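You operate a simulated robot arm through the tools that you are given. There is no shell and no other tool.

The job below is to be done with a simulated robot arm. You get a single attempt, and the scene is never put back.

JOB
Isolate the mains panel, lock it and hang the LOCKED OUT tag.
Fine: socket one off, then isolator off, lock bolt home, tag on the panel's bar; the other tag stays. Touch keys, switches and plugs with dry hands. Drop and damage nothing, leave nothing switched on.

The check looks at the end state, three seconds after you hand in, the way a careful person would. Anything else that was tipped, shoved, dropped, spilled or broken makes it a failure.

ROBOT AND FRAMES
A 6-joint arm with a two-finger parallel gripper, fixed in place. Base frame: the origin is on the floor under the middle of its stand, x ahead of it, y to its left, z up; the work surface is at about z = 800. Readings come in mm, degrees, newtons and seconds.
With the tool pointing down near the work surface it reaches from about 260 to 640 mm from the base axis. Its first joint turns from -115.0 to 115.0 degrees. Payload 3.43 kg.
The TCP is the grasp point between the finger pads, 34 mm short of the fingertips. In the tool frame z runs along the fingers and y along their closing line. Largest opening 128 mm; finger width 24, thickness 12; the body of the gripper, 48 by 130 mm, starts 96 mm behind the TCP.
Orientation is that of the tool frame in the base frame, as [roll, pitch, yaw] about the fixed x, y, z axes, in that order (R = Rz(yaw) Ry(pitch) Rx(roll)). With the fingers straight down and closing along the base's y, the tool's x points along the base's -x, its y along +y and its z along -z.

CONTROLS
- The arm moves only by the tool send_rows. Its arguments are lists of equal length, an entry for each row: "dp": the shift along the tool's x, y, z in units of 250 mm (1.0 is 250 mm), a list of three; "rot": the turn, a rotation vector about the tool's x, y, z in units of 180 degrees (1.0 is 180 degrees), a list of three; "gripper": the opening, from 0 (shut) to 1 (fully open). In form: {"dp": [[x, y, z], ...], "rot": [[ax, ay, az], ...], "gripper": [gripper, ...]}. A call has 1 to 20 rows; each row is the pose to reach, as a shift and turn from the pose commanded when the call began, along the tool's axes at that moment. A call with a number of a shift or a turn outside -1 to 1 is refused whole. Each row takes 0.2 s and may step no farther than 50 mm and 8.6 degrees from the row before; otherwise, or with a gripper value out of range, the whole call is refused. Where a pose cannot be reached the arm comes as near as it can. A force on the tool above 40 N (or 10 N above the force at the start of the call, whichever is more), or a blocked arm, ends the call early, and 0.2 s more pass. Each finger travels about 153 mm/s and halts on what it meets, pressing with about 24 N; the grip force reading is that of the motor and also rises with nothing between the fingers. The clock runs only during rows and for 0.2 s after the last one: add rows that repeat a pose to give the fingers time. The reply holds the time, the measured pose of the TCP, the force on the tool along the base axes, the opening and the grip force, in the units named above and with some noise, with the torque about the TCP (base axes, N m) and any sound that the robot's microphone picked up.
- Cameras (640 x 400 px; columns grow to the right, rows downward): "scene" is fixed at [48.3, -498.3, 1524]; the picture's right is [0.89, -0.46, 0.00], its down [-0.23, -0.43, -0.87] and it looks along [0.41, 0.77, -0.49] (base axes); focal length 311 px, centre (320, 200). "wrist" rides on the gripper at [76, -11, -160] in the tool frame; the picture's right is [0.15, 0.99, 0.00], its down [-0.88, 0.13, -0.46] and it looks along [-0.45, 0.07, 0.89] (tool axes); focal length 234 px, centre (320, 200). There is no depth. A picture from a camera that has moved, and an enlarged one, comes with that camera's place and axes in the base frame and with its lens.
- snapshot(camera): a new picture of that camera. The clock stands still meanwhile.
- lift_body(by): slides the trunk up (or, below 0, down) by that many mm; the arm rides with it, the base frame stays. It gives what a move gives, with no picture.
- enlarge(camera, box): a new picture of the part [left, top, right, bottom] of that camera's present view, enlarged. The clock stands still meanwhile.
- close_job(): hands the job in; it is judged then, once.

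Nothing tells you positions but the pictures and the camera data. Unless the task says otherwise, let go and move clear before handing in.

The tools are called after "Emit:" by a JSON object that holds its "fn" and its "kwargs". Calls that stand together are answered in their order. send_rows: Moves the arm, as the interface text tells. Its arguments: {"type":"object","properties":{"dp":{"type":"array"},"rot":{"type":"array"},"gripper":{"type":"array"}},"required":["dp","rot","gripper"]} The other tools are called the same way: lift_body (by) moves the trunk up or down; snapshot (camera) takes a picture; enlarge (camera, box) takes an enlarged picture of a part of a camera's view; close_job () hands the job in.

At the start:

```text
time: 0.0
eef_pos: [281.3, 247.5, 1409.4]
ee_rot: [-180.0, -0.1, -180.0]
wrist_force: [-0.2, 0.8, 0.3]
moment: [0.0, 0.02, -0.03]
width: 128.0
grip_force: 0.0
trunk travel left (down, up): [-925.0, 65.0]
```

scene: 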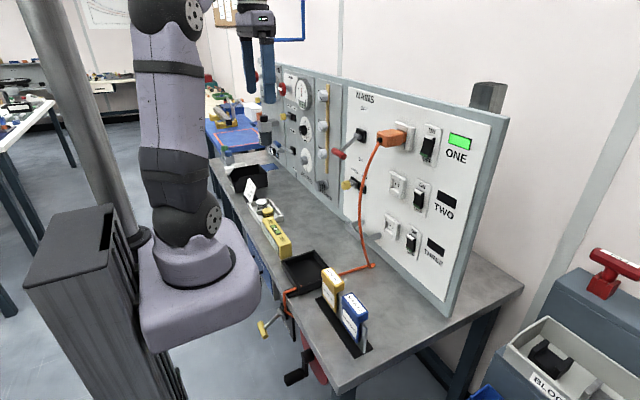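
wrist: 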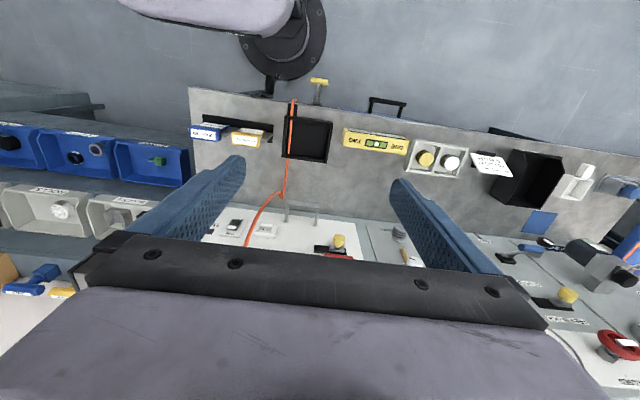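

I see a workbench with a vertical panel labelled MAINS, which has sockets ONE, TWO and THREE, an orange plug in socket one and a red-handled isolator. Two tags (yellow and blue) stand in a slot at the near edge. I'll look closer before moving anything.

Emit:
{"fn": "enlarge", "kwargs": {"camera": "scene", "box": [320, 80, 520, 205]}}

Emit:
{"fn": "enlarge", "kwargs": {"camera": "scene", "box": [240, 230, 420, 390]}}

Emit:
{"fn": "enlarge", "kwargs": {"camera": "scene", "box": [200, 50, 360, 150]}}

Emit:
{"fn": "enlarge", "kwargs": {"camera": "scene", "box": [200, 140, 360, 260]}}

Emit:
{"fn": "enlarge", "kwargs": {"camera": "wrist", "box": [170, 60, 420, 260]}}

Emit:
{"fn": "enlarge", "kwargs": {"camera": "scene", "box": [320, 110, 400, 220]}}

```text
3.20 times, centred on (420, 142) of scene
camera zoom: at [48.3, -498.3, 1524.0], right [0.89, -0.46, 0.0], down [-0.23, -0.43, -0.87], along [0.41, 0.77, -0.49], focal length 996 px, centre (0, 384)
```

zoom: 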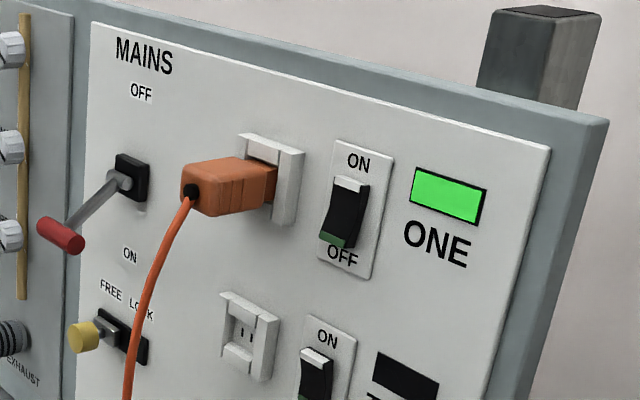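

```text
2.50 times, centred on (330, 310) of scene
camera zoom: at [48.3, -498.3, 1524.0], right [0.89, -0.46, 0.0], down [-0.23, -0.43, -0.87], along [0.41, 0.77, -0.49], focal length 778 px, centre (295, -75)
```

zoom: 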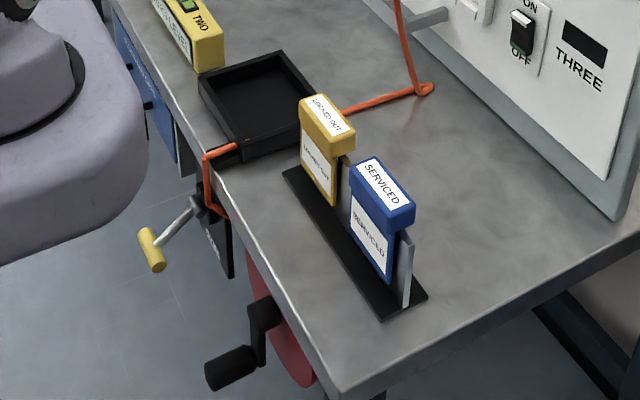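

```text
4.00 times, centred on (280, 100) of scene
camera zoom: at [48.3, -498.3, 1524.0], right [0.89, -0.46, 0.0], down [-0.23, -0.43, -0.87], along [0.41, 0.77, -0.49], focal length 1245 px, centre (480, 600)
```

zoom: 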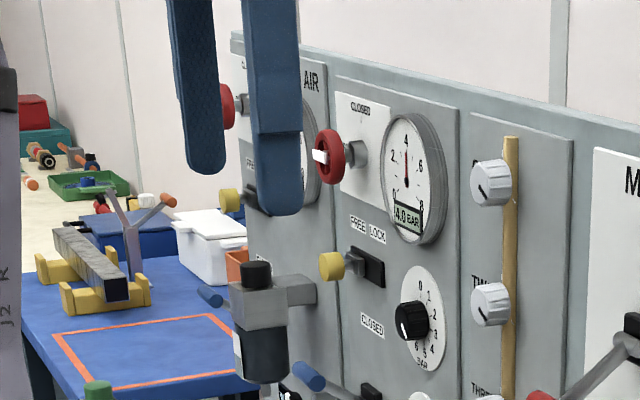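

```text
3.33 times, centred on (280, 200) of scene
camera zoom: at [48.3, -498.3, 1524.0], right [0.89, -0.46, 0.0], down [-0.23, -0.43, -0.87], along [0.41, 0.77, -0.49], focal length 1038 px, centre (453, 200)
```

zoom: 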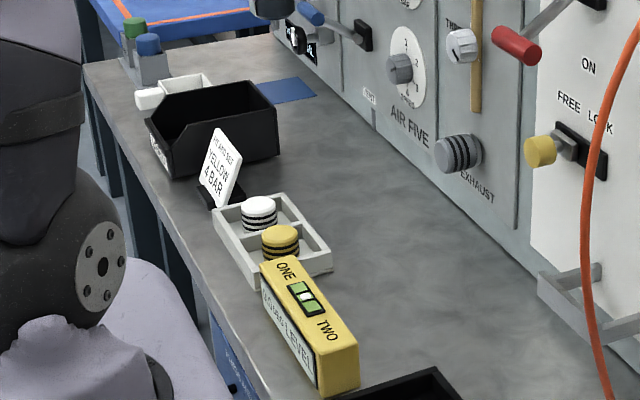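

```text
2.00 times, centred on (295, 160) of wrist
camera zoom: at [205.1, 236.2, 1570.5], right [-0.15, 0.99, 0.0], down [0.88, 0.13, 0.46], along [0.45, 0.07, -0.89], focal length 468 px, centre (370, 280)
```

zoom: 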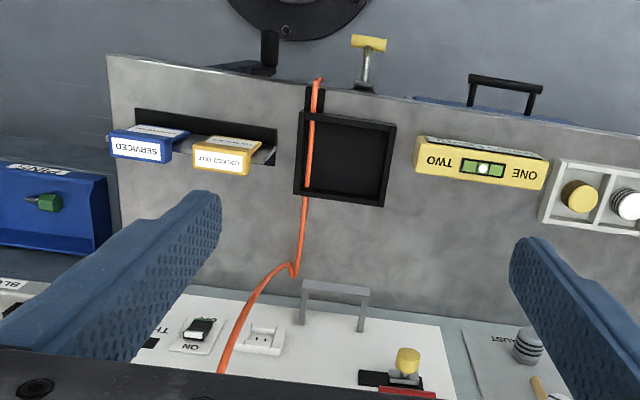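

```text
3.64 times, centred on (360, 165) of scene
camera zoom: at [48.3, -498.3, 1524.0], right [0.89, -0.46, 0.0], down [-0.23, -0.43, -0.87], along [0.41, 0.77, -0.49], focal length 1132 px, centre (174, 327)
```

zoom: 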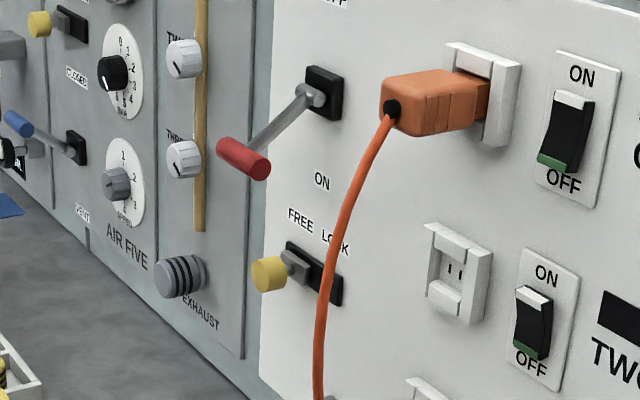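

The panel face is near x≈655. I estimate the isolator handle at about (570, 347, 1147), the lock knob at (610, 360, 1010) and the socket-one rocker at (645, 40, 1256). Both tags are on a holder at x≈383. I'll tilt the tool forward in free space so the wrist camera sees the panel.

Emit:
{"fn": "send_rows", "kwargs": {"dp": [[0, -0.067, 0.1], [0, -0.133, 0.2], [0, -0.2, 0.3], [0, -0.267, 0.4], [0, -0.333, 0.5], [0, -0.4, 0.6]], "rot": [[0, -0.0417, 0], [0, -0.0833, 0], [0, -0.125, 0], [0, -0.1667, 0], [0, -0.2083, 0], [0, -0.25, 0]], "gripper": [1, 1, 1, 1, 1, 1]}}

Emit:
{"fn": "snapshot", "kwargs": {"camera": "wrist"}}

Emit:
{"fn": "snapshot", "kwargs": {"camera": "scene"}}

```text
time: 1.4
eef_pos: [283.9, 194.8, 1198.9]
ee_rot: [179.9, 45.1, -179.8]
wrist_force: [0.2, -0.4, 0.2]
moment: [0.02, 0.0, 0.02]
width: 127.9
grip_force: 0.1
out of reach, approached as far as the arm can: row 3, 4, 5, 6
trunk travel left (down, up): [-925.0, 65.0]
```

```text
taken
camera wrist: at [117.6, 182.8, 1258.4], right [-0.11, 0.99, -0.1], down [0.3, 0.13, 0.95], along [0.95, 0.07, -0.31], focal length 234 px, centre (320, 200)
```

wrist: 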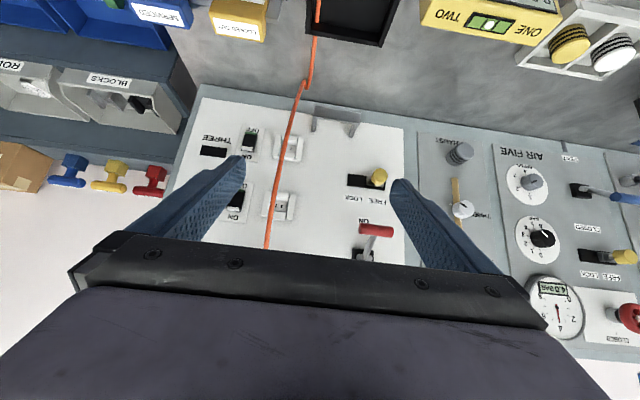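

```text
taken
```

scene: 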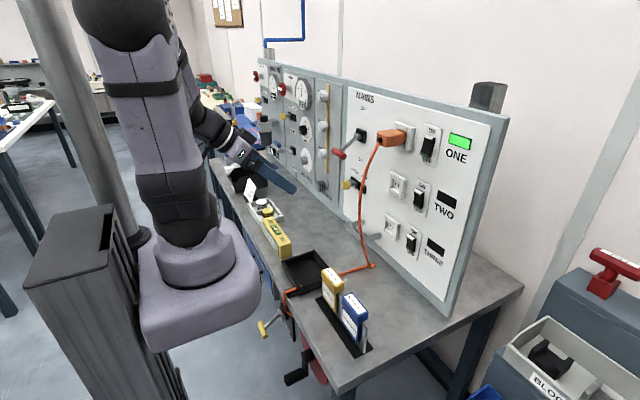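

The tool is now pitched 45° and the wrist camera sees the panel upside down. I'll enlarge the key parts: tags, hanging bar, lock and isolator.

Emit:
{"fn": "enlarge", "kwargs": {"camera": "wrist", "box": [190, 90, 410, 260]}}

Emit:
{"fn": "enlarge", "kwargs": {"camera": "wrist", "box": [280, 90, 420, 190]}}

Emit:
{"fn": "enlarge", "kwargs": {"camera": "scene", "box": [340, 200, 410, 250]}}

Emit:
{"fn": "enlarge", "kwargs": {"camera": "scene", "box": [310, 255, 380, 355]}}

Emit:
{"fn": "enlarge", "kwargs": {"camera": "scene", "box": [390, 110, 490, 180]}}

Emit:
{"fn": "enlarge", "kwargs": {"camera": "scene", "box": [380, 165, 480, 265]}}

```text
2.35 times, centred on (300, 175) of wrist
camera zoom: at [117.6, 182.8, 1258.4], right [-0.11, 0.99, -0.1], down [0.3, 0.13, 0.95], along [0.95, 0.07, -0.31], focal length 551 px, centre (367, 259)
```

zoom: 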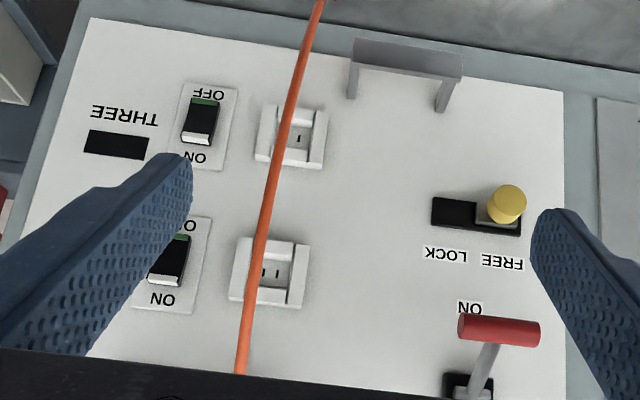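

```text
4.00 times, centred on (350, 140) of wrist
camera zoom: at [117.6, 182.8, 1258.4], right [-0.11, 0.99, -0.1], down [0.3, 0.13, 0.95], along [0.95, 0.07, -0.31], focal length 937 px, centre (200, 440)
```

zoom: 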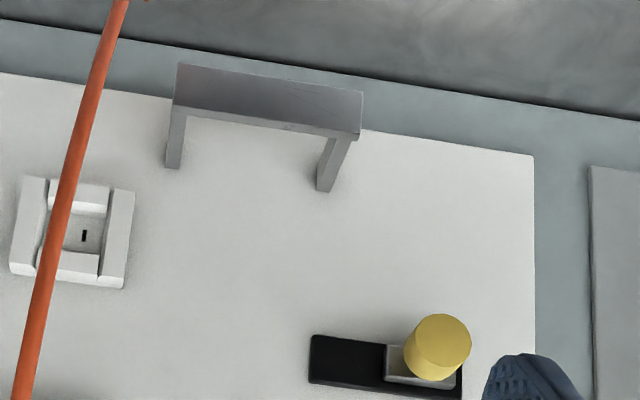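

```text
8.00 times, centred on (375, 225) of scene
camera zoom: at [48.3, -498.3, 1524.0], right [0.89, -0.46, 0.0], down [-0.23, -0.43, -0.87], along [0.41, 0.77, -0.49], focal length 2490 px, centre (-120, 0)
```

zoom: 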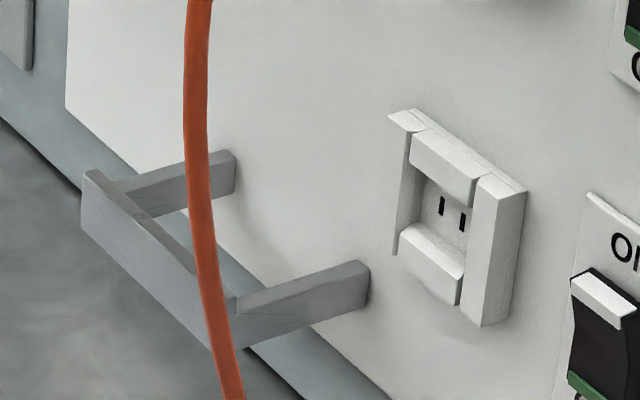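

```text
4.00 times, centred on (345, 305) of scene
camera zoom: at [48.3, -498.3, 1524.0], right [0.89, -0.46, 0.0], down [-0.23, -0.43, -0.87], along [0.41, 0.77, -0.49], focal length 1245 px, centre (220, -220)
```

zoom: 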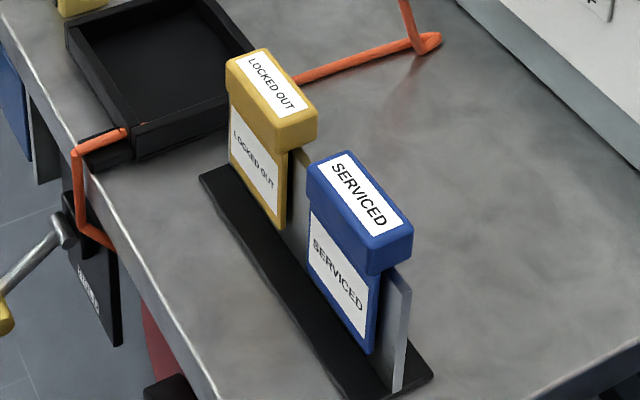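

```text
5.71 times, centred on (440, 145) of scene
camera zoom: at [48.3, -498.3, 1524.0], right [0.89, -0.46, 0.0], down [-0.23, -0.43, -0.87], along [0.41, 0.77, -0.49], focal length 1779 px, centre (-366, 514)
```

zoom: 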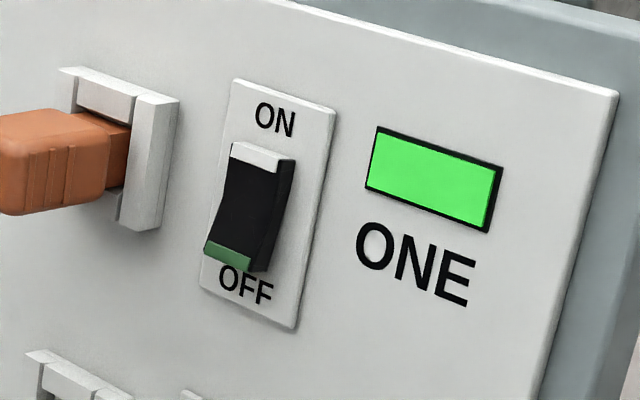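

```text
4.00 times, centred on (430, 215) of scene
camera zoom: at [48.3, -498.3, 1524.0], right [0.89, -0.46, 0.0], down [-0.23, -0.43, -0.87], along [0.41, 0.77, -0.49], focal length 1245 px, centre (-120, 140)
```

zoom: 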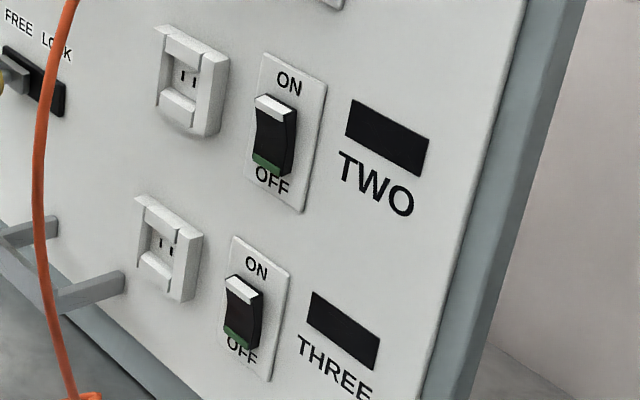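

Rocker ONE has its top pressed in (ON) and its bottom standing proud, while TWO and THREE are off. The panel face is at x≈654, the bar at x≈575, y 180–291, top z≈908, and the cable hangs near y≈145. Next I'll go tool-horizontal with closed fingers, well back from rocker ONE.

Emit:
{"fn": "send_rows", "kwargs": {"dp": [[-0.061, -0.073, 0.07], [-0.123, -0.146, 0.139], [-0.184, -0.219, 0.209], [-0.245, -0.292, 0.279], [-0.307, -0.365, 0.348], [-0.368, -0.438, 0.418]], "rot": [[0, -0.0417, 0], [0, -0.0833, 0], [0, -0.125, 0], [0, -0.1667, 0], [0, -0.2083, 0], [0, -0.25, 0]], "gripper": [0.8, 0.6, 0.4, 0.2, 0, 0]}}

Emit:
{"fn": "snapshot", "kwargs": {"camera": "wrist"}}

Emit:
{"fn": "snapshot", "kwargs": {"camera": "scene"}}

```text
time: 2.8
eef_pos: [488.0, 153.2, 1211.3]
ee_rot: [-126.5, 89.4, -126.9]
wrist_force: [0.4, 0.8, 0.1]
moment: [-0.04, 0.02, 0.02]
width: 0.0
grip_force: 24.5
out of reach, approached as far as the arm can: row 1, 2, 3, 4, 5, 6
trunk travel left (down, up): [-925.0, 65.0]
```

```text
taken
camera wrist: at [328.4, 141.2, 1137.1], right [0.0, 0.99, -0.16], down [-0.45, 0.14, 0.88], along [0.89, 0.07, 0.44], focal length 234 px, centre (320, 200)
```

wrist: 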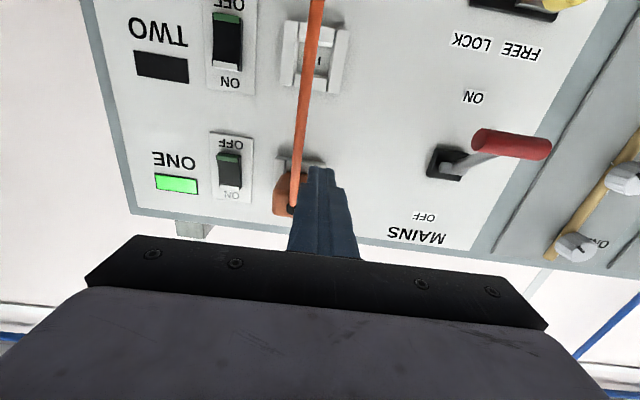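

```text
taken
```

scene: 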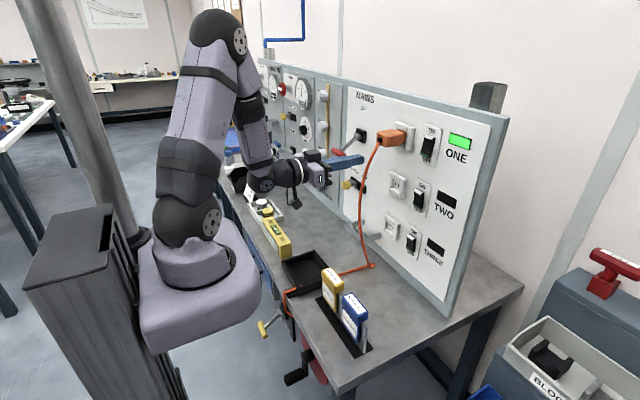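

The horizontal tool can't get as close in as I commanded, so it stopped at about (488, 153, 1211) with the fingers well clear of the plug. I'll send a null row to find out which pose the next shifts are measured from.

Emit:
{"fn": "send_rows", "kwargs": {"dp": [[0, 0, 0]], "rot": [[0, 0, 0]], "gripper": [0]}}

Emit:
{"fn": "enlarge", "kwargs": {"camera": "wrist", "box": [140, 120, 360, 250]}}

Emit:
{"fn": "enlarge", "kwargs": {"camera": "wrist", "box": [400, 20, 600, 230]}}

```text
time: 3.2
eef_pos: [489.6, 154.8, 1211.6]
ee_rot: [-124.8, 89.1, -125.1]
wrist_force: [0.4, 0.2, -0.5]
moment: [-0.02, 0.0, 0.03]
width: 0.0
grip_force: 24.2
trunk travel left (down, up): [-925.0, 65.0]
```

```text
2.91 times, centred on (250, 185) of wrist
camera zoom: at [328.4, 142.6, 1137.0], right [0.0, 0.99, -0.16], down [-0.45, 0.14, 0.88], along [0.89, 0.07, 0.44], focal length 681 px, centre (524, 244)
```

zoom: 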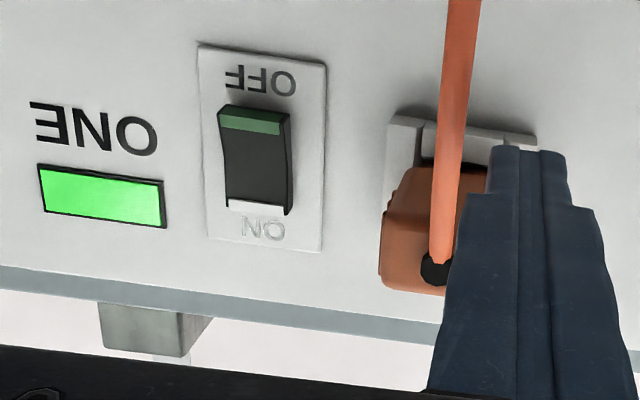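

```text
1.90 times, centred on (500, 125) of wrist
camera zoom: at [328.4, 142.6, 1137.0], right [0.0, 0.99, -0.16], down [-0.45, 0.14, 0.88], along [0.89, 0.07, 0.44], focal length 446 px, centre (-23, 343)
```

zoom: 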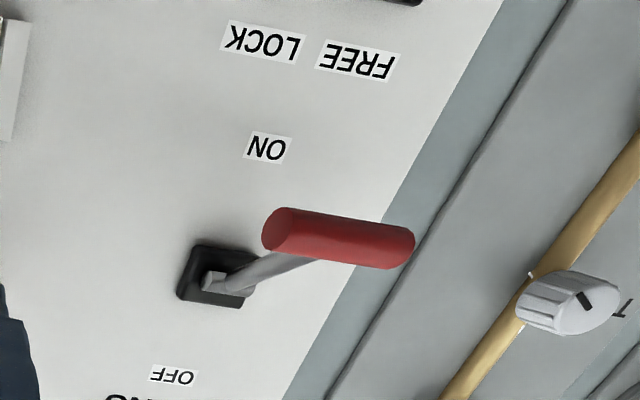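

The null row gave no "out of reach" message, so shifts start from the pose actually reached. The cable bulges out to about x≈515–535 at y≈128, so I'll rise above the plug, cross to y≈33 at z≈1311, and then look.

Emit:
{"fn": "send_rows", "kwargs": {"dp": [[-0.133, 0, 0], [-0.267, 0, 0], [-0.4, 0, 0], [-0.4, -0.1, 0.02], [-0.4, -0.2, 0.04], [-0.4, -0.3, 0.06], [-0.4, -0.4, 0.08], [-0.4, -0.484, 0.104]], "rot": [[0, 0, 0], [0, 0, 0], [0, 0, 0], [0, 0, 0], [0, 0, 0], [0, 0, 0], [0, 0, 0], [0, 0, 0]], "gripper": [0, 0, 0, 0, 0, 0, 0, 0]}}

Emit:
{"fn": "snapshot", "kwargs": {"camera": "wrist"}}

Emit:
{"fn": "snapshot", "kwargs": {"camera": "scene"}}

```text
time: 5.0
eef_pos: [531.5, 51.0, 1318.2]
ee_rot: [-150.9, 89.8, -151.2]
wrist_force: [-1.0, 0.0, -0.4]
moment: [0.03, 0.01, 0.0]
width: 0.0
grip_force: 24.4
out of reach, approached as far as the arm can: row 1, 4, 5, 6, 7, 8
trunk travel left (down, up): [-925.0, 65.0]
```

```text
taken
camera wrist: at [373.0, 39.1, 1243.5], right [0.0, 0.99, -0.15], down [-0.45, 0.13, 0.88], along [0.89, 0.06, 0.45], focal length 234 px, centre (320, 200)
```

wrist: 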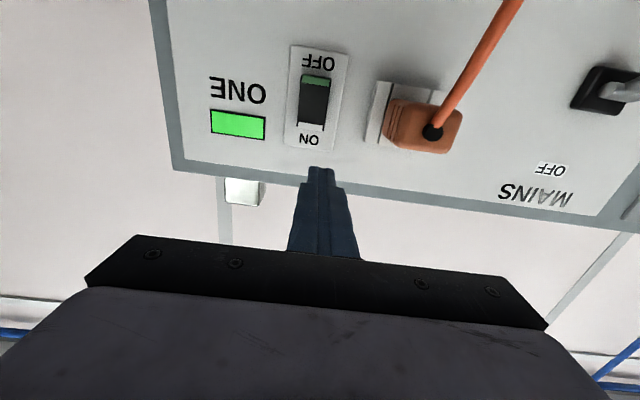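

```text
taken
```

scene: 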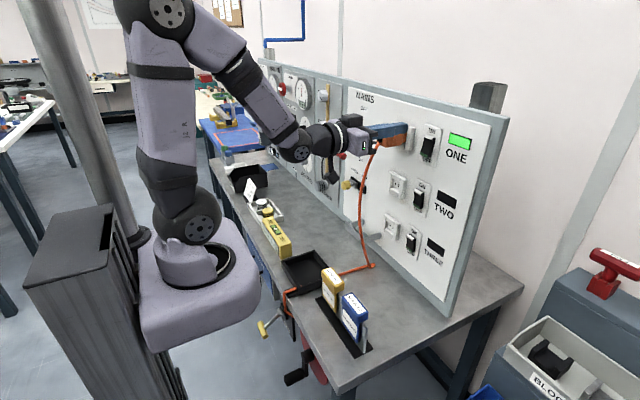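

I'm now at (531, 51, 1318), above and to the side of the plug. I'll enlarge the rocker to get its position accurately.

Emit:
{"fn": "enlarge", "kwargs": {"camera": "wrist", "box": [200, 30, 480, 205]}}

Emit:
{"fn": "enlarge", "kwargs": {"camera": "scene", "box": [310, 100, 490, 210]}}

```text
2.29 times, centred on (340, 118) of wrist
camera zoom: at [373.0, 39.1, 1243.5], right [0.0, 0.99, -0.15], down [-0.45, 0.13, 0.88], along [0.89, 0.06, 0.45], focal length 535 px, centre (274, 389)
```

zoom: 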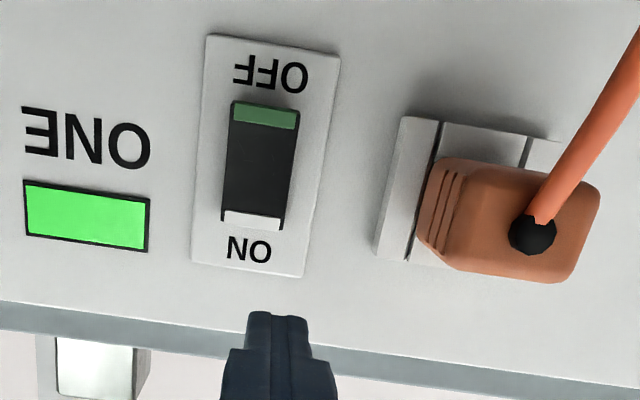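

```text
3.56 times, centred on (400, 155) of scene
camera zoom: at [48.3, -498.3, 1524.0], right [0.89, -0.46, 0.0], down [-0.23, -0.43, -0.87], along [0.41, 0.77, -0.49], focal length 1107 px, centre (36, 360)
```

zoom: 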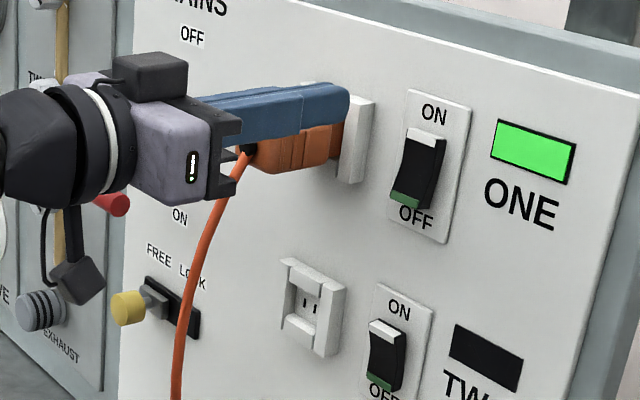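

The rocker is at y≈33.5, spanning z≈1240 (green OFF end, proud) to 1292, and the projected fingertip matches the picture. Next I'll drop to z≈1248 in front of the OFF end, staying short of it.

Emit:
{"fn": "send_rows", "kwargs": {"dp": [[0.07, -0.03, 0.05], [0.14, -0.07, 0.08], [0.21, -0.07, 0.1], [0.28, -0.07, 0.114]], "rot": [[0, 0, 0], [0, 0, 0], [0, 0, 0], [0, 0, 0]], "gripper": [0, 0, 0, 0]}}

Emit:
{"fn": "enlarge", "kwargs": {"camera": "wrist", "box": [220, 0, 420, 220]}}

Emit:
{"fn": "enlarge", "kwargs": {"camera": "scene", "box": [310, 100, 490, 210]}}

```text
time: 6.0
eef_pos: [562.1, 58.9, 1261.9]
ee_rot: [-109.0, 88.8, -109.8]
wrist_force: [0.2, -0.1, -0.3]
moment: [0.02, 0.0, 0.01]
width: 0.0
grip_force: 24.1
out of reach, approached as far as the arm can: row 1, 2, 3, 4
trunk travel left (down, up): [-925.0, 65.0]
```

```text
1.82 times, centred on (320, 110) of wrist
camera zoom: at [402.1, 48.6, 1187.4], right [0.01, 0.99, -0.16], down [-0.45, 0.15, 0.88], along [0.89, 0.06, 0.44], focal length 426 px, centre (320, 364)
```

zoom: 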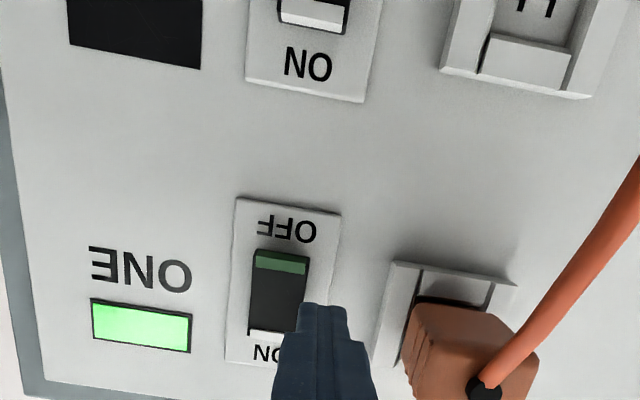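

```text
3.56 times, centred on (400, 155) of scene
camera zoom: at [48.3, -498.3, 1524.0], right [0.89, -0.46, 0.0], down [-0.23, -0.43, -0.87], along [0.41, 0.77, -0.49], focal length 1107 px, centre (36, 360)
```

zoom: 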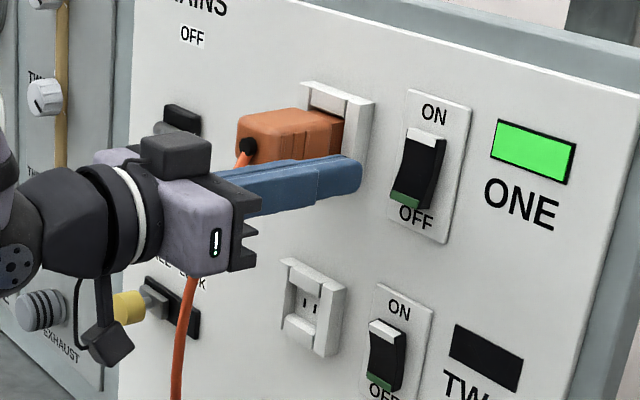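

The arm is against its inner reach limit with the tool at shoulder height. Raising the trunk 60 mm moves the target below the shoulder, and the column above the fingers at y≈59 is clear.

Emit:
{"fn": "lift_body", "kwargs": {"by": 60}}

```text
time: 7.0
eef_pos: [560.5, 60.1, 1321.2]
ee_rot: [-109.2, 88.9, -109.9]
wrist_force: [-0.6, 0.2, 0.5]
moment: [0.02, 0.02, 0.0]
width: 0.2
grip_force: 24.1
trunk travel left (down, up): [-985.0, 5.0]
```

The trunk is up and the TCP is at (560, 60, 1321). I'll move to a pre-press point at about (565, 33.5, 1248), with the tip about 33 mm short of the rocker.

Emit:
{"fn": "send_rows", "kwargs": {"dp": [[0.0, -0.05, 0.0], [0.1, -0.1, 0.01], [0.2, -0.1, 0.018], [0.292, -0.1, 0.018]], "rot": [[0, 0, 0], [0, 0, 0], [0, 0, 0], [0, 0, 0]], "gripper": [0, 0, 0, 0]}}

Emit:
{"fn": "enlarge", "kwargs": {"camera": "wrist", "box": [220, 0, 420, 220]}}

Emit:
{"fn": "enlarge", "kwargs": {"camera": "scene", "box": [310, 100, 490, 210]}}

```text
time: 8.0
eef_pos: [571.2, 58.5, 1270.1]
ee_rot: [-106.4, 86.4, -107.9]
wrist_force: [0.3, -0.3, -1.0]
moment: [0.01, 0.0, -0.02]
width: 0.2
grip_force: 24.3
out of reach, approached as far as the arm can: row 1, 2, 3, 4
trunk travel left (down, up): [-985.0, 5.0]
```

```text
1.82 times, centred on (320, 110) of wrist
camera zoom: at [410.6, 46.3, 1200.1], right [0.02, 0.98, -0.21], down [-0.44, 0.2, 0.88], along [0.9, 0.07, 0.43], focal length 426 px, centre (320, 364)
```

zoom: 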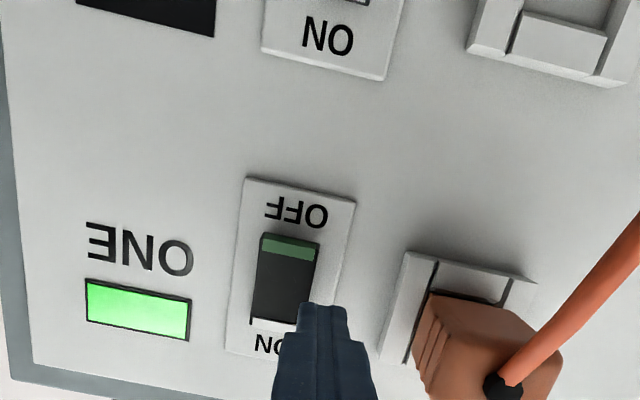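

```text
3.56 times, centred on (400, 155) of scene
camera zoom: at [48.3, -498.3, 1524.0], right [0.89, -0.46, 0.0], down [-0.23, -0.43, -0.87], along [0.41, 0.77, -0.49], focal length 1107 px, centre (36, 360)
```

zoom: 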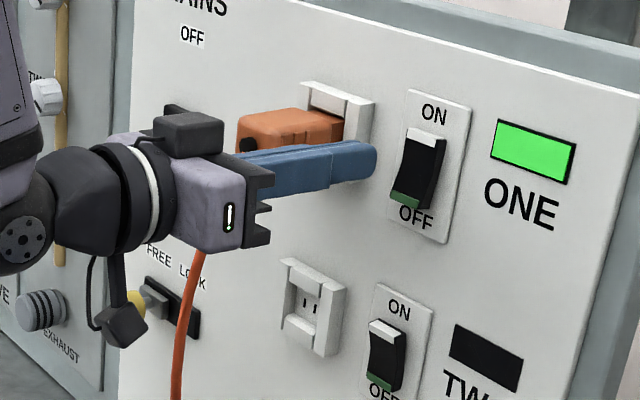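

It still stops short at y≈58, so shoulder height isn't the only limit. I'll look at the arm's configuration before trying a different trunk height.

Emit:
{"fn": "snapshot", "kwargs": {"camera": "scene"}}

Emit:
{"fn": "snapshot", "kwargs": {"camera": "wrist"}}

```text
taken
```

scene: 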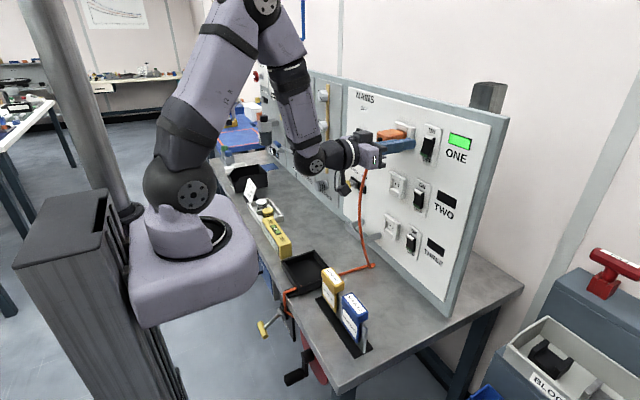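

```text
taken
camera wrist: at [410.6, 46.3, 1200.1], right [0.02, 0.98, -0.21], down [-0.44, 0.2, 0.88], along [0.9, 0.07, 0.43], focal length 234 px, centre (320, 200)
```

wrist: 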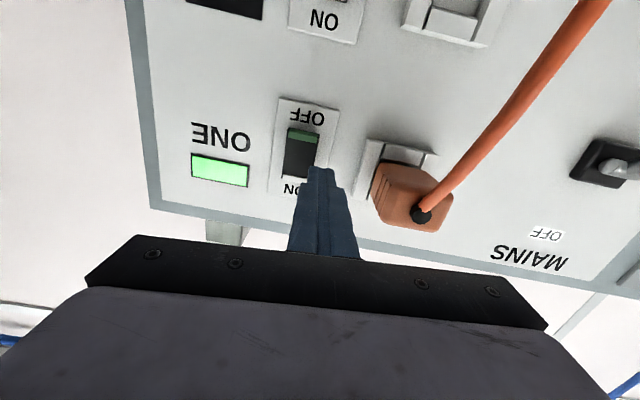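

The elbow isn't folded, so the limit seems to be in the wrist with a fully horizontal tool. A 45° pitch with the closed fingertip leading works just as well for pressing the OFF end, so I'll switch to that while backing off to (555, 33.5, 1290).

Emit:
{"fn": "send_rows", "kwargs": {"dp": [[-0.012, -0.0177, -0.0106], [-0.0241, -0.0354, -0.0212], [-0.0361, -0.0531, -0.0318], [-0.0481, -0.0708, -0.0423], [-0.0602, -0.0885, -0.0529], [-0.0722, -0.1062, -0.0635]], "rot": [[-0.0026, 0.0407, 0.0025], [-0.0051, 0.0813, 0.0049], [-0.0077, 0.122, 0.0074], [-0.0103, 0.1626, 0.0099], [-0.0128, 0.2033, 0.0123], [-0.0154, 0.2439, 0.0148]], "gripper": [0, 0, 0, 0, 0, 0]}}

Emit:
{"fn": "snapshot", "kwargs": {"camera": "wrist"}}

Emit:
{"fn": "snapshot", "kwargs": {"camera": "scene"}}

```text
time: 9.4
eef_pos: [562.4, 22.5, 1286.8]
ee_rot: [-179.5, 53.7, 178.5]
wrist_force: [0.5, -0.5, 0.8]
moment: [0.0, 0.01, 0.0]
width: 0.0
grip_force: 23.9
out of reach, approached as far as the arm can: row 1, 2, 5, 6
trunk travel left (down, up): [-985.0, 5.0]
```

```text
taken
camera wrist: at [388.7, 16.5, 1322.0], right [-0.05, 0.99, -0.12], down [0.16, 0.13, 0.98], along [0.99, 0.03, -0.16], focal length 234 px, centre (320, 200)
```

wrist: 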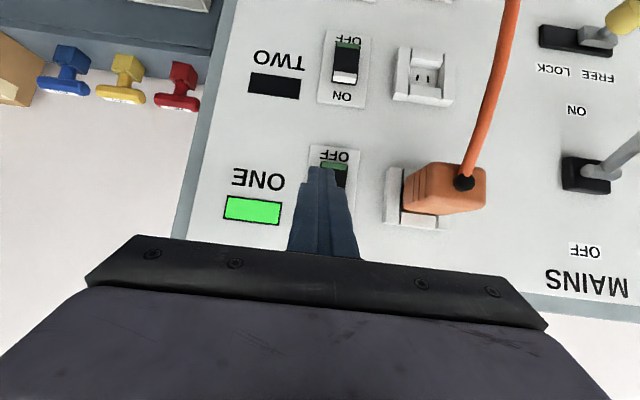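

```text
taken
```

scene: 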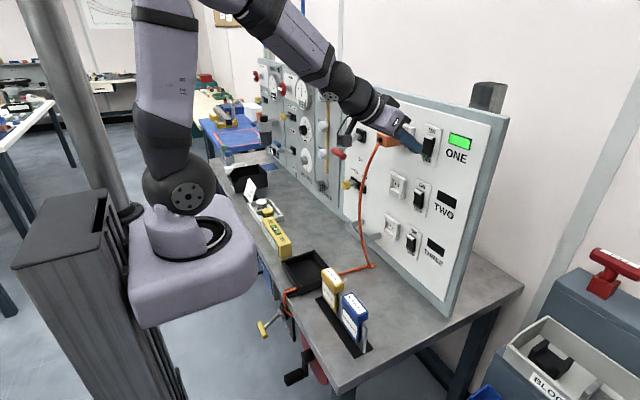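

The tool is now at (562, 22, 1287), pitched about 36° below horizontal. From this wrist angle the tip's leading edge sits about 34 mm ahead of and 10 mm below the TCP. I'll shift to y≈34, z≈1258, still about 17 mm short of the rocker.

Emit:
{"fn": "send_rows", "kwargs": {"dp": [[0.017, 0.017, 0.041], [0.035, 0.034, 0.083], [0.052, 0.051, 0.124]], "rot": [[0, 0, 0], [0, 0, 0], [0, 0, 0]], "gripper": [0, 0, 0]}}

Emit:
{"fn": "enlarge", "kwargs": {"camera": "wrist", "box": [220, 60, 420, 260]}}

Emit:
{"fn": "enlarge", "kwargs": {"camera": "scene", "box": [350, 90, 490, 190]}}

```text
time: 10.2
eef_pos: [572.8, 49.3, 1258.9]
ee_rot: [177.6, 45.7, 179.6]
wrist_force: [0.2, 1.1, 0.3]
moment: [0.0, 0.0, -0.01]
width: 0.1
grip_force: 23.9
out of reach, approached as far as the arm can: row 1, 2
trunk travel left (down, up): [-985.0, 5.0]
```

```text
2.00 times, centred on (320, 160) of wrist
camera zoom: at [406.1, 31.9, 1316.7], right [-0.12, 0.99, -0.08], down [0.29, 0.11, 0.95], along [0.95, 0.1, -0.3], focal length 468 px, centre (320, 280)
```

zoom: 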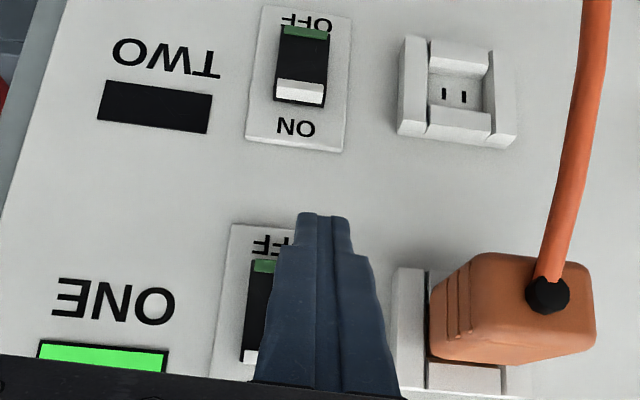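

```text
4.00 times, centred on (420, 140) of scene
camera zoom: at [48.3, -498.3, 1524.0], right [0.89, -0.46, 0.0], down [-0.23, -0.43, -0.87], along [0.41, 0.77, -0.49], focal length 1245 px, centre (-80, 440)
```

zoom: 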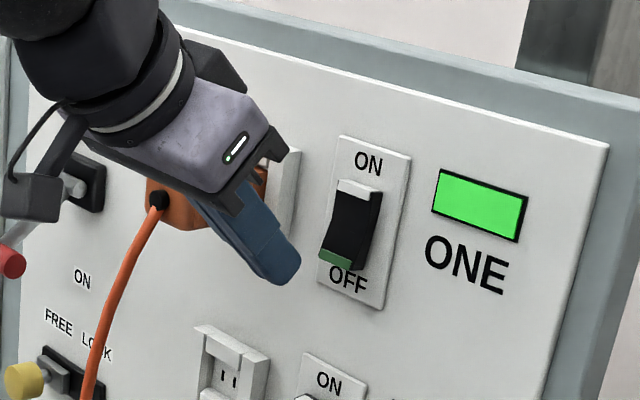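

The reading doesn't quite match my model of the command reference. The tip is clear of everything, so I'll do a small sideways test (−15 mm in y, with hold rows) to see how commands map to motion.

Emit:
{"fn": "send_rows", "kwargs": {"dp": [[0, -0.03, 0], [0, -0.06, 0], [0, -0.06, 0], [0, -0.06, 0]], "rot": [[0, 0, 0], [0, 0, 0], [0, 0, 0], [0, 0, 0]], "gripper": [0, 0, 0, 0]}}

```text
time: 11.2
eef_pos: [571.5, 31.7, 1259.1]
ee_rot: [176.5, 45.7, 178.4]
wrist_force: [0.1, 0.2, 0.0]
moment: [0.01, 0.0, 0.03]
width: 0.0
grip_force: 24.1
trunk travel left (down, up): [-985.0, 5.0]
```

That behaved as expected and is now at (571.5, 31.7, 1259). The tip's leading edge is at about (604, 33, 1244), so I'll go up 5 mm and forward 18 mm, then look again.

Emit:
{"fn": "send_rows", "kwargs": {"dp": [[-0.033, 0, 0.02], [-0.066, 0, 0.038]], "rot": [[0, 0, 0], [0, 0, 0]], "gripper": [0, 0]}}

Emit:
{"fn": "enlarge", "kwargs": {"camera": "wrist", "box": [220, 60, 420, 260]}}

Emit:
{"fn": "enlarge", "kwargs": {"camera": "scene", "box": [370, 90, 490, 180]}}

```text
time: 11.8
eef_pos: [590.4, 30.9, 1265.7]
ee_rot: [176.6, 45.7, 178.3]
wrist_force: [0.4, -0.6, -1.0]
moment: [-0.01, 0.0, 0.01]
width: 0.0
grip_force: 23.5
trunk travel left (down, up): [-985.0, 5.0]
```

```text
2.00 times, centred on (320, 160) of wrist
camera zoom: at [422.9, 15.2, 1322.7], right [-0.12, 0.99, -0.06], down [0.29, 0.09, 0.95], along [0.95, 0.09, -0.3], focal length 468 px, centre (320, 280)
```

zoom: 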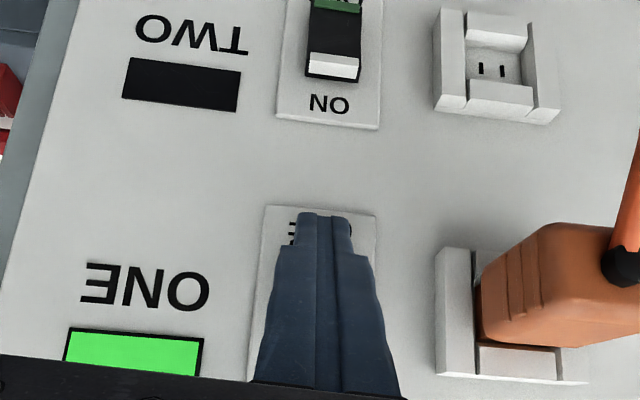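

```text
4.44 times, centred on (430, 135) of scene
camera zoom: at [48.3, -498.3, 1524.0], right [0.89, -0.46, 0.0], down [-0.23, -0.43, -0.87], along [0.41, 0.77, -0.49], focal length 1384 px, centre (-169, 489)
```

zoom: 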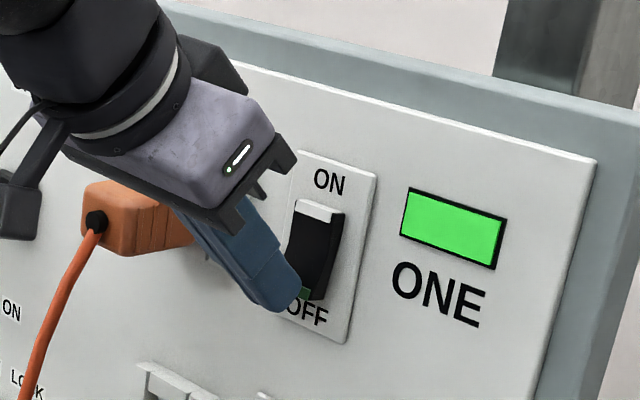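

The tip lines up with the OFF end of rocker ONE. I'll push forward in small steps, about 9 mm to touch and then press, and watch force and sound.

Emit:
{"fn": "send_rows", "kwargs": {"dp": [[-0.0167, 0, 0.0172], [-0.0279, 0, 0.0287], [-0.0391, 0, 0.0401], [-0.0503, 0, 0.0516], [-0.0614, 0, 0.063]], "rot": [[0, 0, 0], [0, 0, 0], [0, 0, 0], [0, 0, 0], [0, 0, 0]], "gripper": [0, 0, 0, 0, 0]}}

Emit:
{"fn": "enlarge", "kwargs": {"camera": "scene", "box": [370, 90, 490, 180]}}

```text
time: 13.2
eef_pos: [600.1, 31.3, 1259.1]
ee_rot: [176.8, 44.4, 178.5]
wrist_force: [-27.1, -0.6, 4.9]
moment: [-0.11, -0.34, -0.02]
width: 0.0
grip_force: 23.8
trunk travel left (down, up): [-985.0, 5.0]
stopped in row 5: the force on the tool passed its limit at 41 N (the readings are from after the stop); the commanded pose is now the measured one
```

```text
4.44 times, centred on (430, 135) of scene
camera zoom: at [48.3, -498.3, 1524.0], right [0.89, -0.46, 0.0], down [-0.23, -0.43, -0.87], along [0.41, 0.77, -0.49], focal length 1384 px, centre (-169, 489)
```

zoom: 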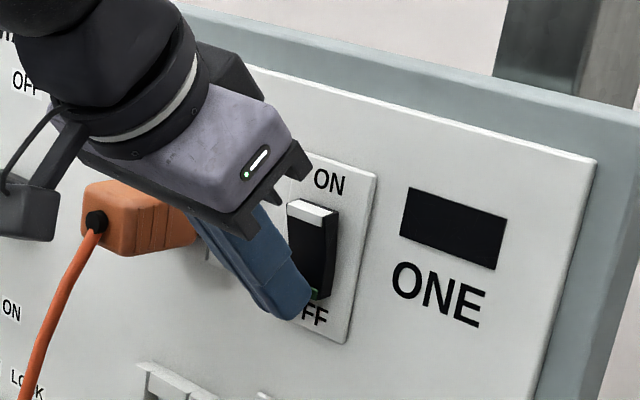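

The indicator for ONE has gone dark, so socket one is off. I'll back straight off the rocker and rise above the plug before crossing to the isolator.

Emit:
{"fn": "send_rows", "kwargs": {"dp": [[0.057, 0.001, -0.056], [0.094, 0.002, -0.121], [0.0165, 0.01, -0.24], [-0.076, 0.017, -0.363]], "rot": [[0, 0, 0], [0, 0, 0], [0, 0, 0], [0, 0, 0]], "gripper": [0, 0, 0, 0]}}

Emit:
{"fn": "enlarge", "kwargs": {"camera": "scene", "box": [350, 90, 490, 180]}}

```text
time: 14.2
eef_pos: [557.8, 29.7, 1339.5]
ee_rot: [176.6, 44.8, 178.4]
wrist_force: [-0.5, -0.2, 0.2]
moment: [-0.02, 0.03, 0.0]
width: 0.0
grip_force: 24.3
trunk travel left (down, up): [-985.0, 5.0]
```

```text
4.44 times, centred on (420, 135) of scene
camera zoom: at [48.3, -498.3, 1524.0], right [0.89, -0.46, 0.0], down [-0.23, -0.43, -0.87], along [0.41, 0.77, -0.49], focal length 1384 px, centre (-124, 489)
```

zoom: 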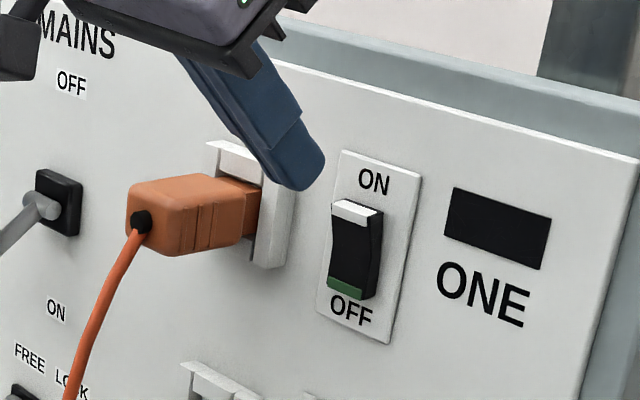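

Rocker ONE now sits the same way as TWO and THREE (off). I'll cross at z≈1340 toward the isolator.

Emit:
{"fn": "send_rows", "kwargs": {"dp": [[0.02, 0.142, -0.012], [0.04, 0.284, -0.023], [0.061, 0.426, -0.035], [0.081, 0.568, -0.046], [0.101, 0.71, -0.058], [0.122, 0.852, -0.07], [0.142, 0.99, -0.081]], "rot": [[0, 0, 0], [0, 0, 0], [0, 0, 0], [0, 0, 0], [0, 0, 0], [0, 0, 0], [0, 0, 0]], "gripper": [0, 0, 0, 0, 0, 0, 0]}}

Emit:
{"fn": "snapshot", "kwargs": {"camera": "wrist"}}

Emit:
{"fn": "snapshot", "kwargs": {"camera": "scene"}}

```text
time: 15.8
eef_pos: [519.9, 284.5, 1335.7]
ee_rot: [176.8, 44.7, 178.6]
wrist_force: [0.0, 0.2, 0.0]
moment: [-0.02, 0.02, 0.01]
width: 0.2
grip_force: 24.5
trunk travel left (down, up): [-985.0, 5.0]
```

```text
taken
camera wrist: at [353.0, 267.8, 1396.3], right [-0.12, 0.99, -0.06], down [0.3, 0.1, 0.95], along [0.95, 0.09, -0.31], focal length 234 px, centre (320, 200)
```

wrist: 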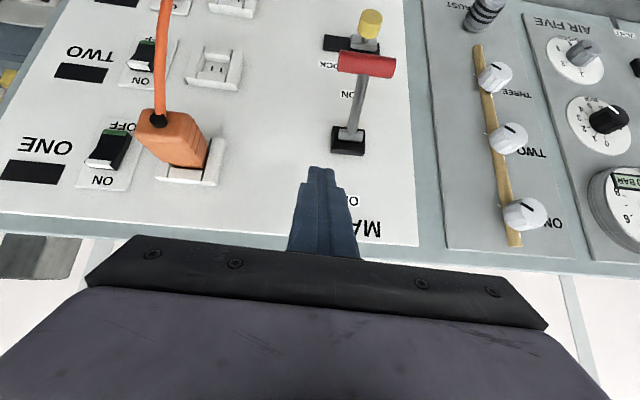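

```text
taken
```

scene: 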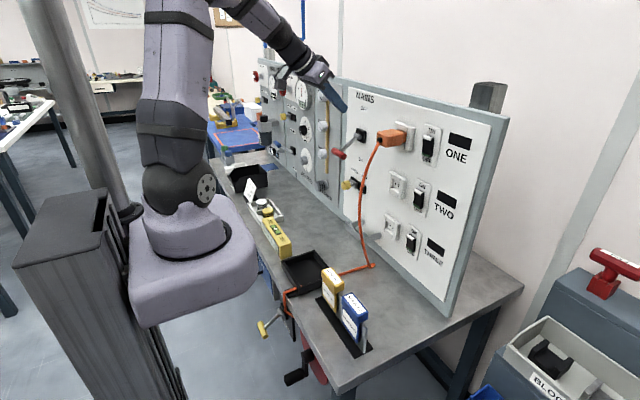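

Good clean view of the isolator now. I'll enlarge it to measure the handle and lock.

Emit:
{"fn": "enlarge", "kwargs": {"camera": "wrist", "box": [280, 0, 440, 170]}}

Emit:
{"fn": "enlarge", "kwargs": {"camera": "scene", "box": [325, 115, 395, 205]}}

```text
2.35 times, centred on (360, 85) of wrist
camera zoom: at [353.0, 267.8, 1396.3], right [-0.12, 0.99, -0.06], down [0.3, 0.1, 0.95], along [0.95, 0.09, -0.31], focal length 551 px, centre (226, 471)
```

zoom: 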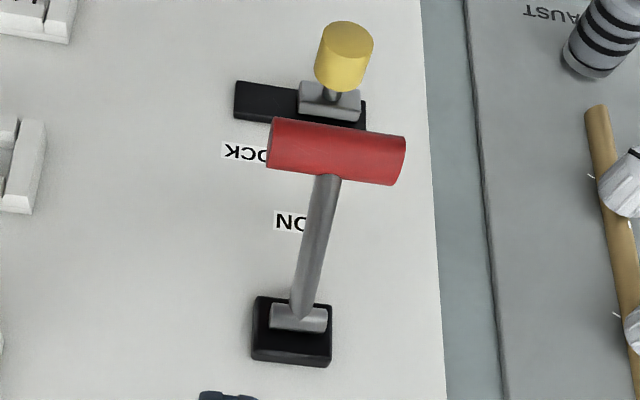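

```text
4.44 times, centred on (360, 160) of scene
camera zoom: at [48.3, -498.3, 1524.0], right [0.89, -0.46, 0.0], down [-0.23, -0.43, -0.87], along [0.41, 0.77, -0.49], focal length 1384 px, centre (142, 378)
```

zoom: 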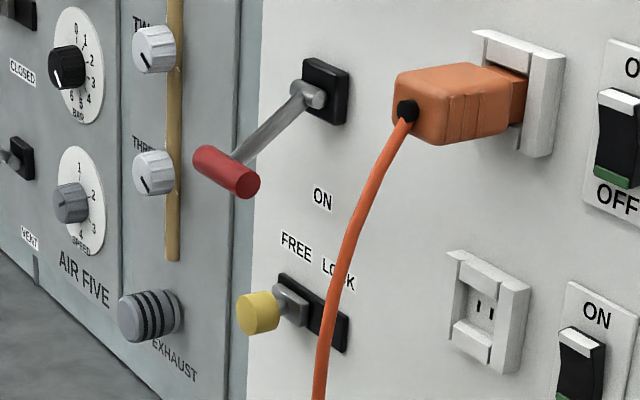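

The measurements now agree: the handle is a bar at x≈555, z≈1159, y 299–362, with the stem at its middle (y≈331) and the pivot near (636, 331, 1206). The throw is about 30° below to 30° above horizontal. I'll go tool-horizontal in front of it at (480, 350, 1250), then come in under the outer half of the handle and lift.

Emit:
{"fn": "send_rows", "kwargs": {"dp": [[0.06, 0.042, 0.023], [0.12, 0.083, 0.047], [0.18, 0.125, 0.07], [0.239, 0.167, 0.094], [0.299, 0.208, 0.117], [0.359, 0.25, 0.141], [0.359, 0.25, 0.141]], "rot": [[0.0016, -0.0419, -0.0017], [0.0032, -0.0838, -0.0034], [0.0048, -0.1258, -0.005], [0.0063, -0.1677, -0.0067], [0.0079, -0.2096, -0.0084], [0.0095, -0.2515, -0.0101], [0.0095, -0.2515, -0.0101]], "gripper": [0, 0, 0, 0, 0, 0, 0]}}

Emit:
{"fn": "snapshot", "kwargs": {"camera": "wrist"}}

Emit:
{"fn": "snapshot", "kwargs": {"camera": "scene"}}

```text
time: 17.4
eef_pos: [476.2, 344.9, 1252.4]
ee_rot: [38.9, 89.7, 38.8]
wrist_force: [0.0, -0.3, 0.5]
moment: [-0.01, -0.06, 0.02]
width: 0.0
grip_force: 23.7
trunk travel left (down, up): [-985.0, 5.0]
```

```text
taken
camera wrist: at [315.8, 332.6, 1177.2], right [0.0, 0.99, -0.14], down [-0.46, 0.13, 0.88], along [0.89, 0.06, 0.45], focal length 234 px, centre (320, 200)
```

wrist: 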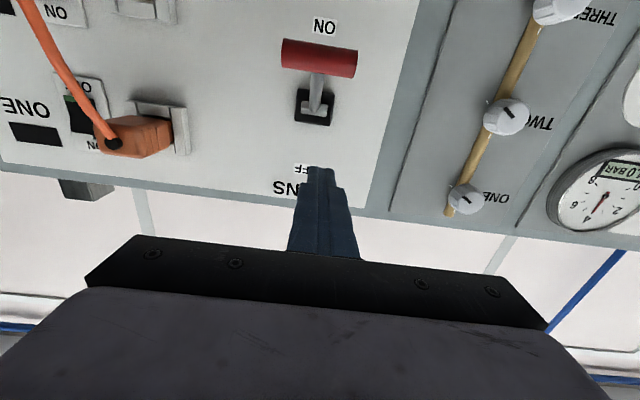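

```text
taken
```

scene: 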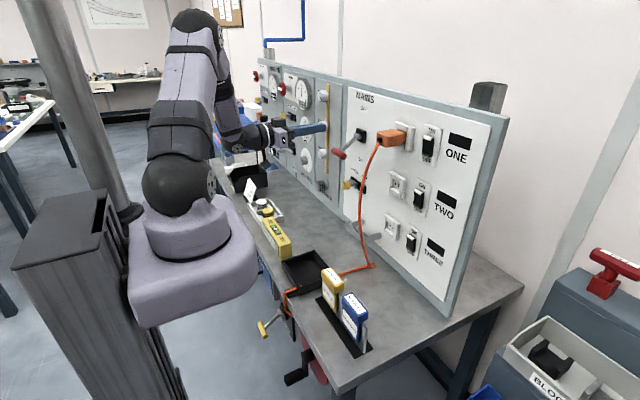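

The horizontal pose is good here, and this view confirms the handle at y≈298–360, z≈1160, x≈552. I'll descend to z≈1125 at x≈476, which keeps the tip 30 mm in front of the handle.

Emit:
{"fn": "send_rows", "kwargs": {"dp": [[0.127, 0.003, 0], [0.254, 0.006, 0], [0.381, 0.009, 0], [0.508, 0.012, 0], [0.508, 0.012, 0]], "rot": [[0, 0, 0], [0, 0, 0], [0, 0, 0], [0, 0, 0], [0, 0, 0]], "gripper": [0, 0, 0, 0, 0]}}

Emit:
{"fn": "enlarge", "kwargs": {"camera": "wrist", "box": [200, 40, 440, 240]}}

Emit:
{"fn": "enlarge", "kwargs": {"camera": "scene", "box": [270, 100, 400, 200]}}

```text
time: 18.6
eef_pos: [474.9, 345.9, 1124.9]
ee_rot: [47.1, 89.8, 46.9]
wrist_force: [0.2, 0.7, 0.4]
moment: [-0.03, -0.03, 0.02]
width: 0.2
grip_force: 24.0
trunk travel left (down, up): [-985.0, 5.0]
```

```text
2.00 times, centred on (320, 140) of wrist
camera zoom: at [316.2, 334.0, 1049.4], right [0.0, 0.99, -0.14], down [-0.46, 0.13, 0.88], along [0.89, 0.06, 0.45], focal length 468 px, centre (320, 320)
```

zoom: 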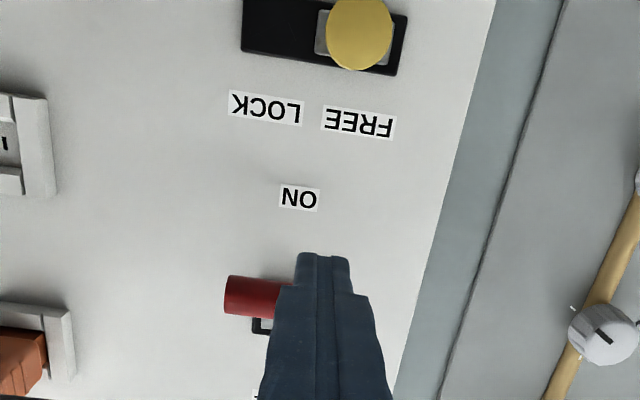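

```text
4.00 times, centred on (335, 150) of scene
camera zoom: at [48.3, -498.3, 1524.0], right [0.89, -0.46, 0.0], down [-0.23, -0.43, -0.87], along [0.41, 0.77, -0.49], focal length 1245 px, centre (260, 400)
```

zoom: 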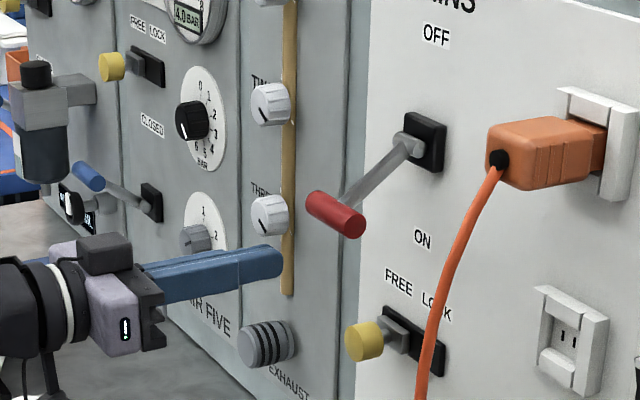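

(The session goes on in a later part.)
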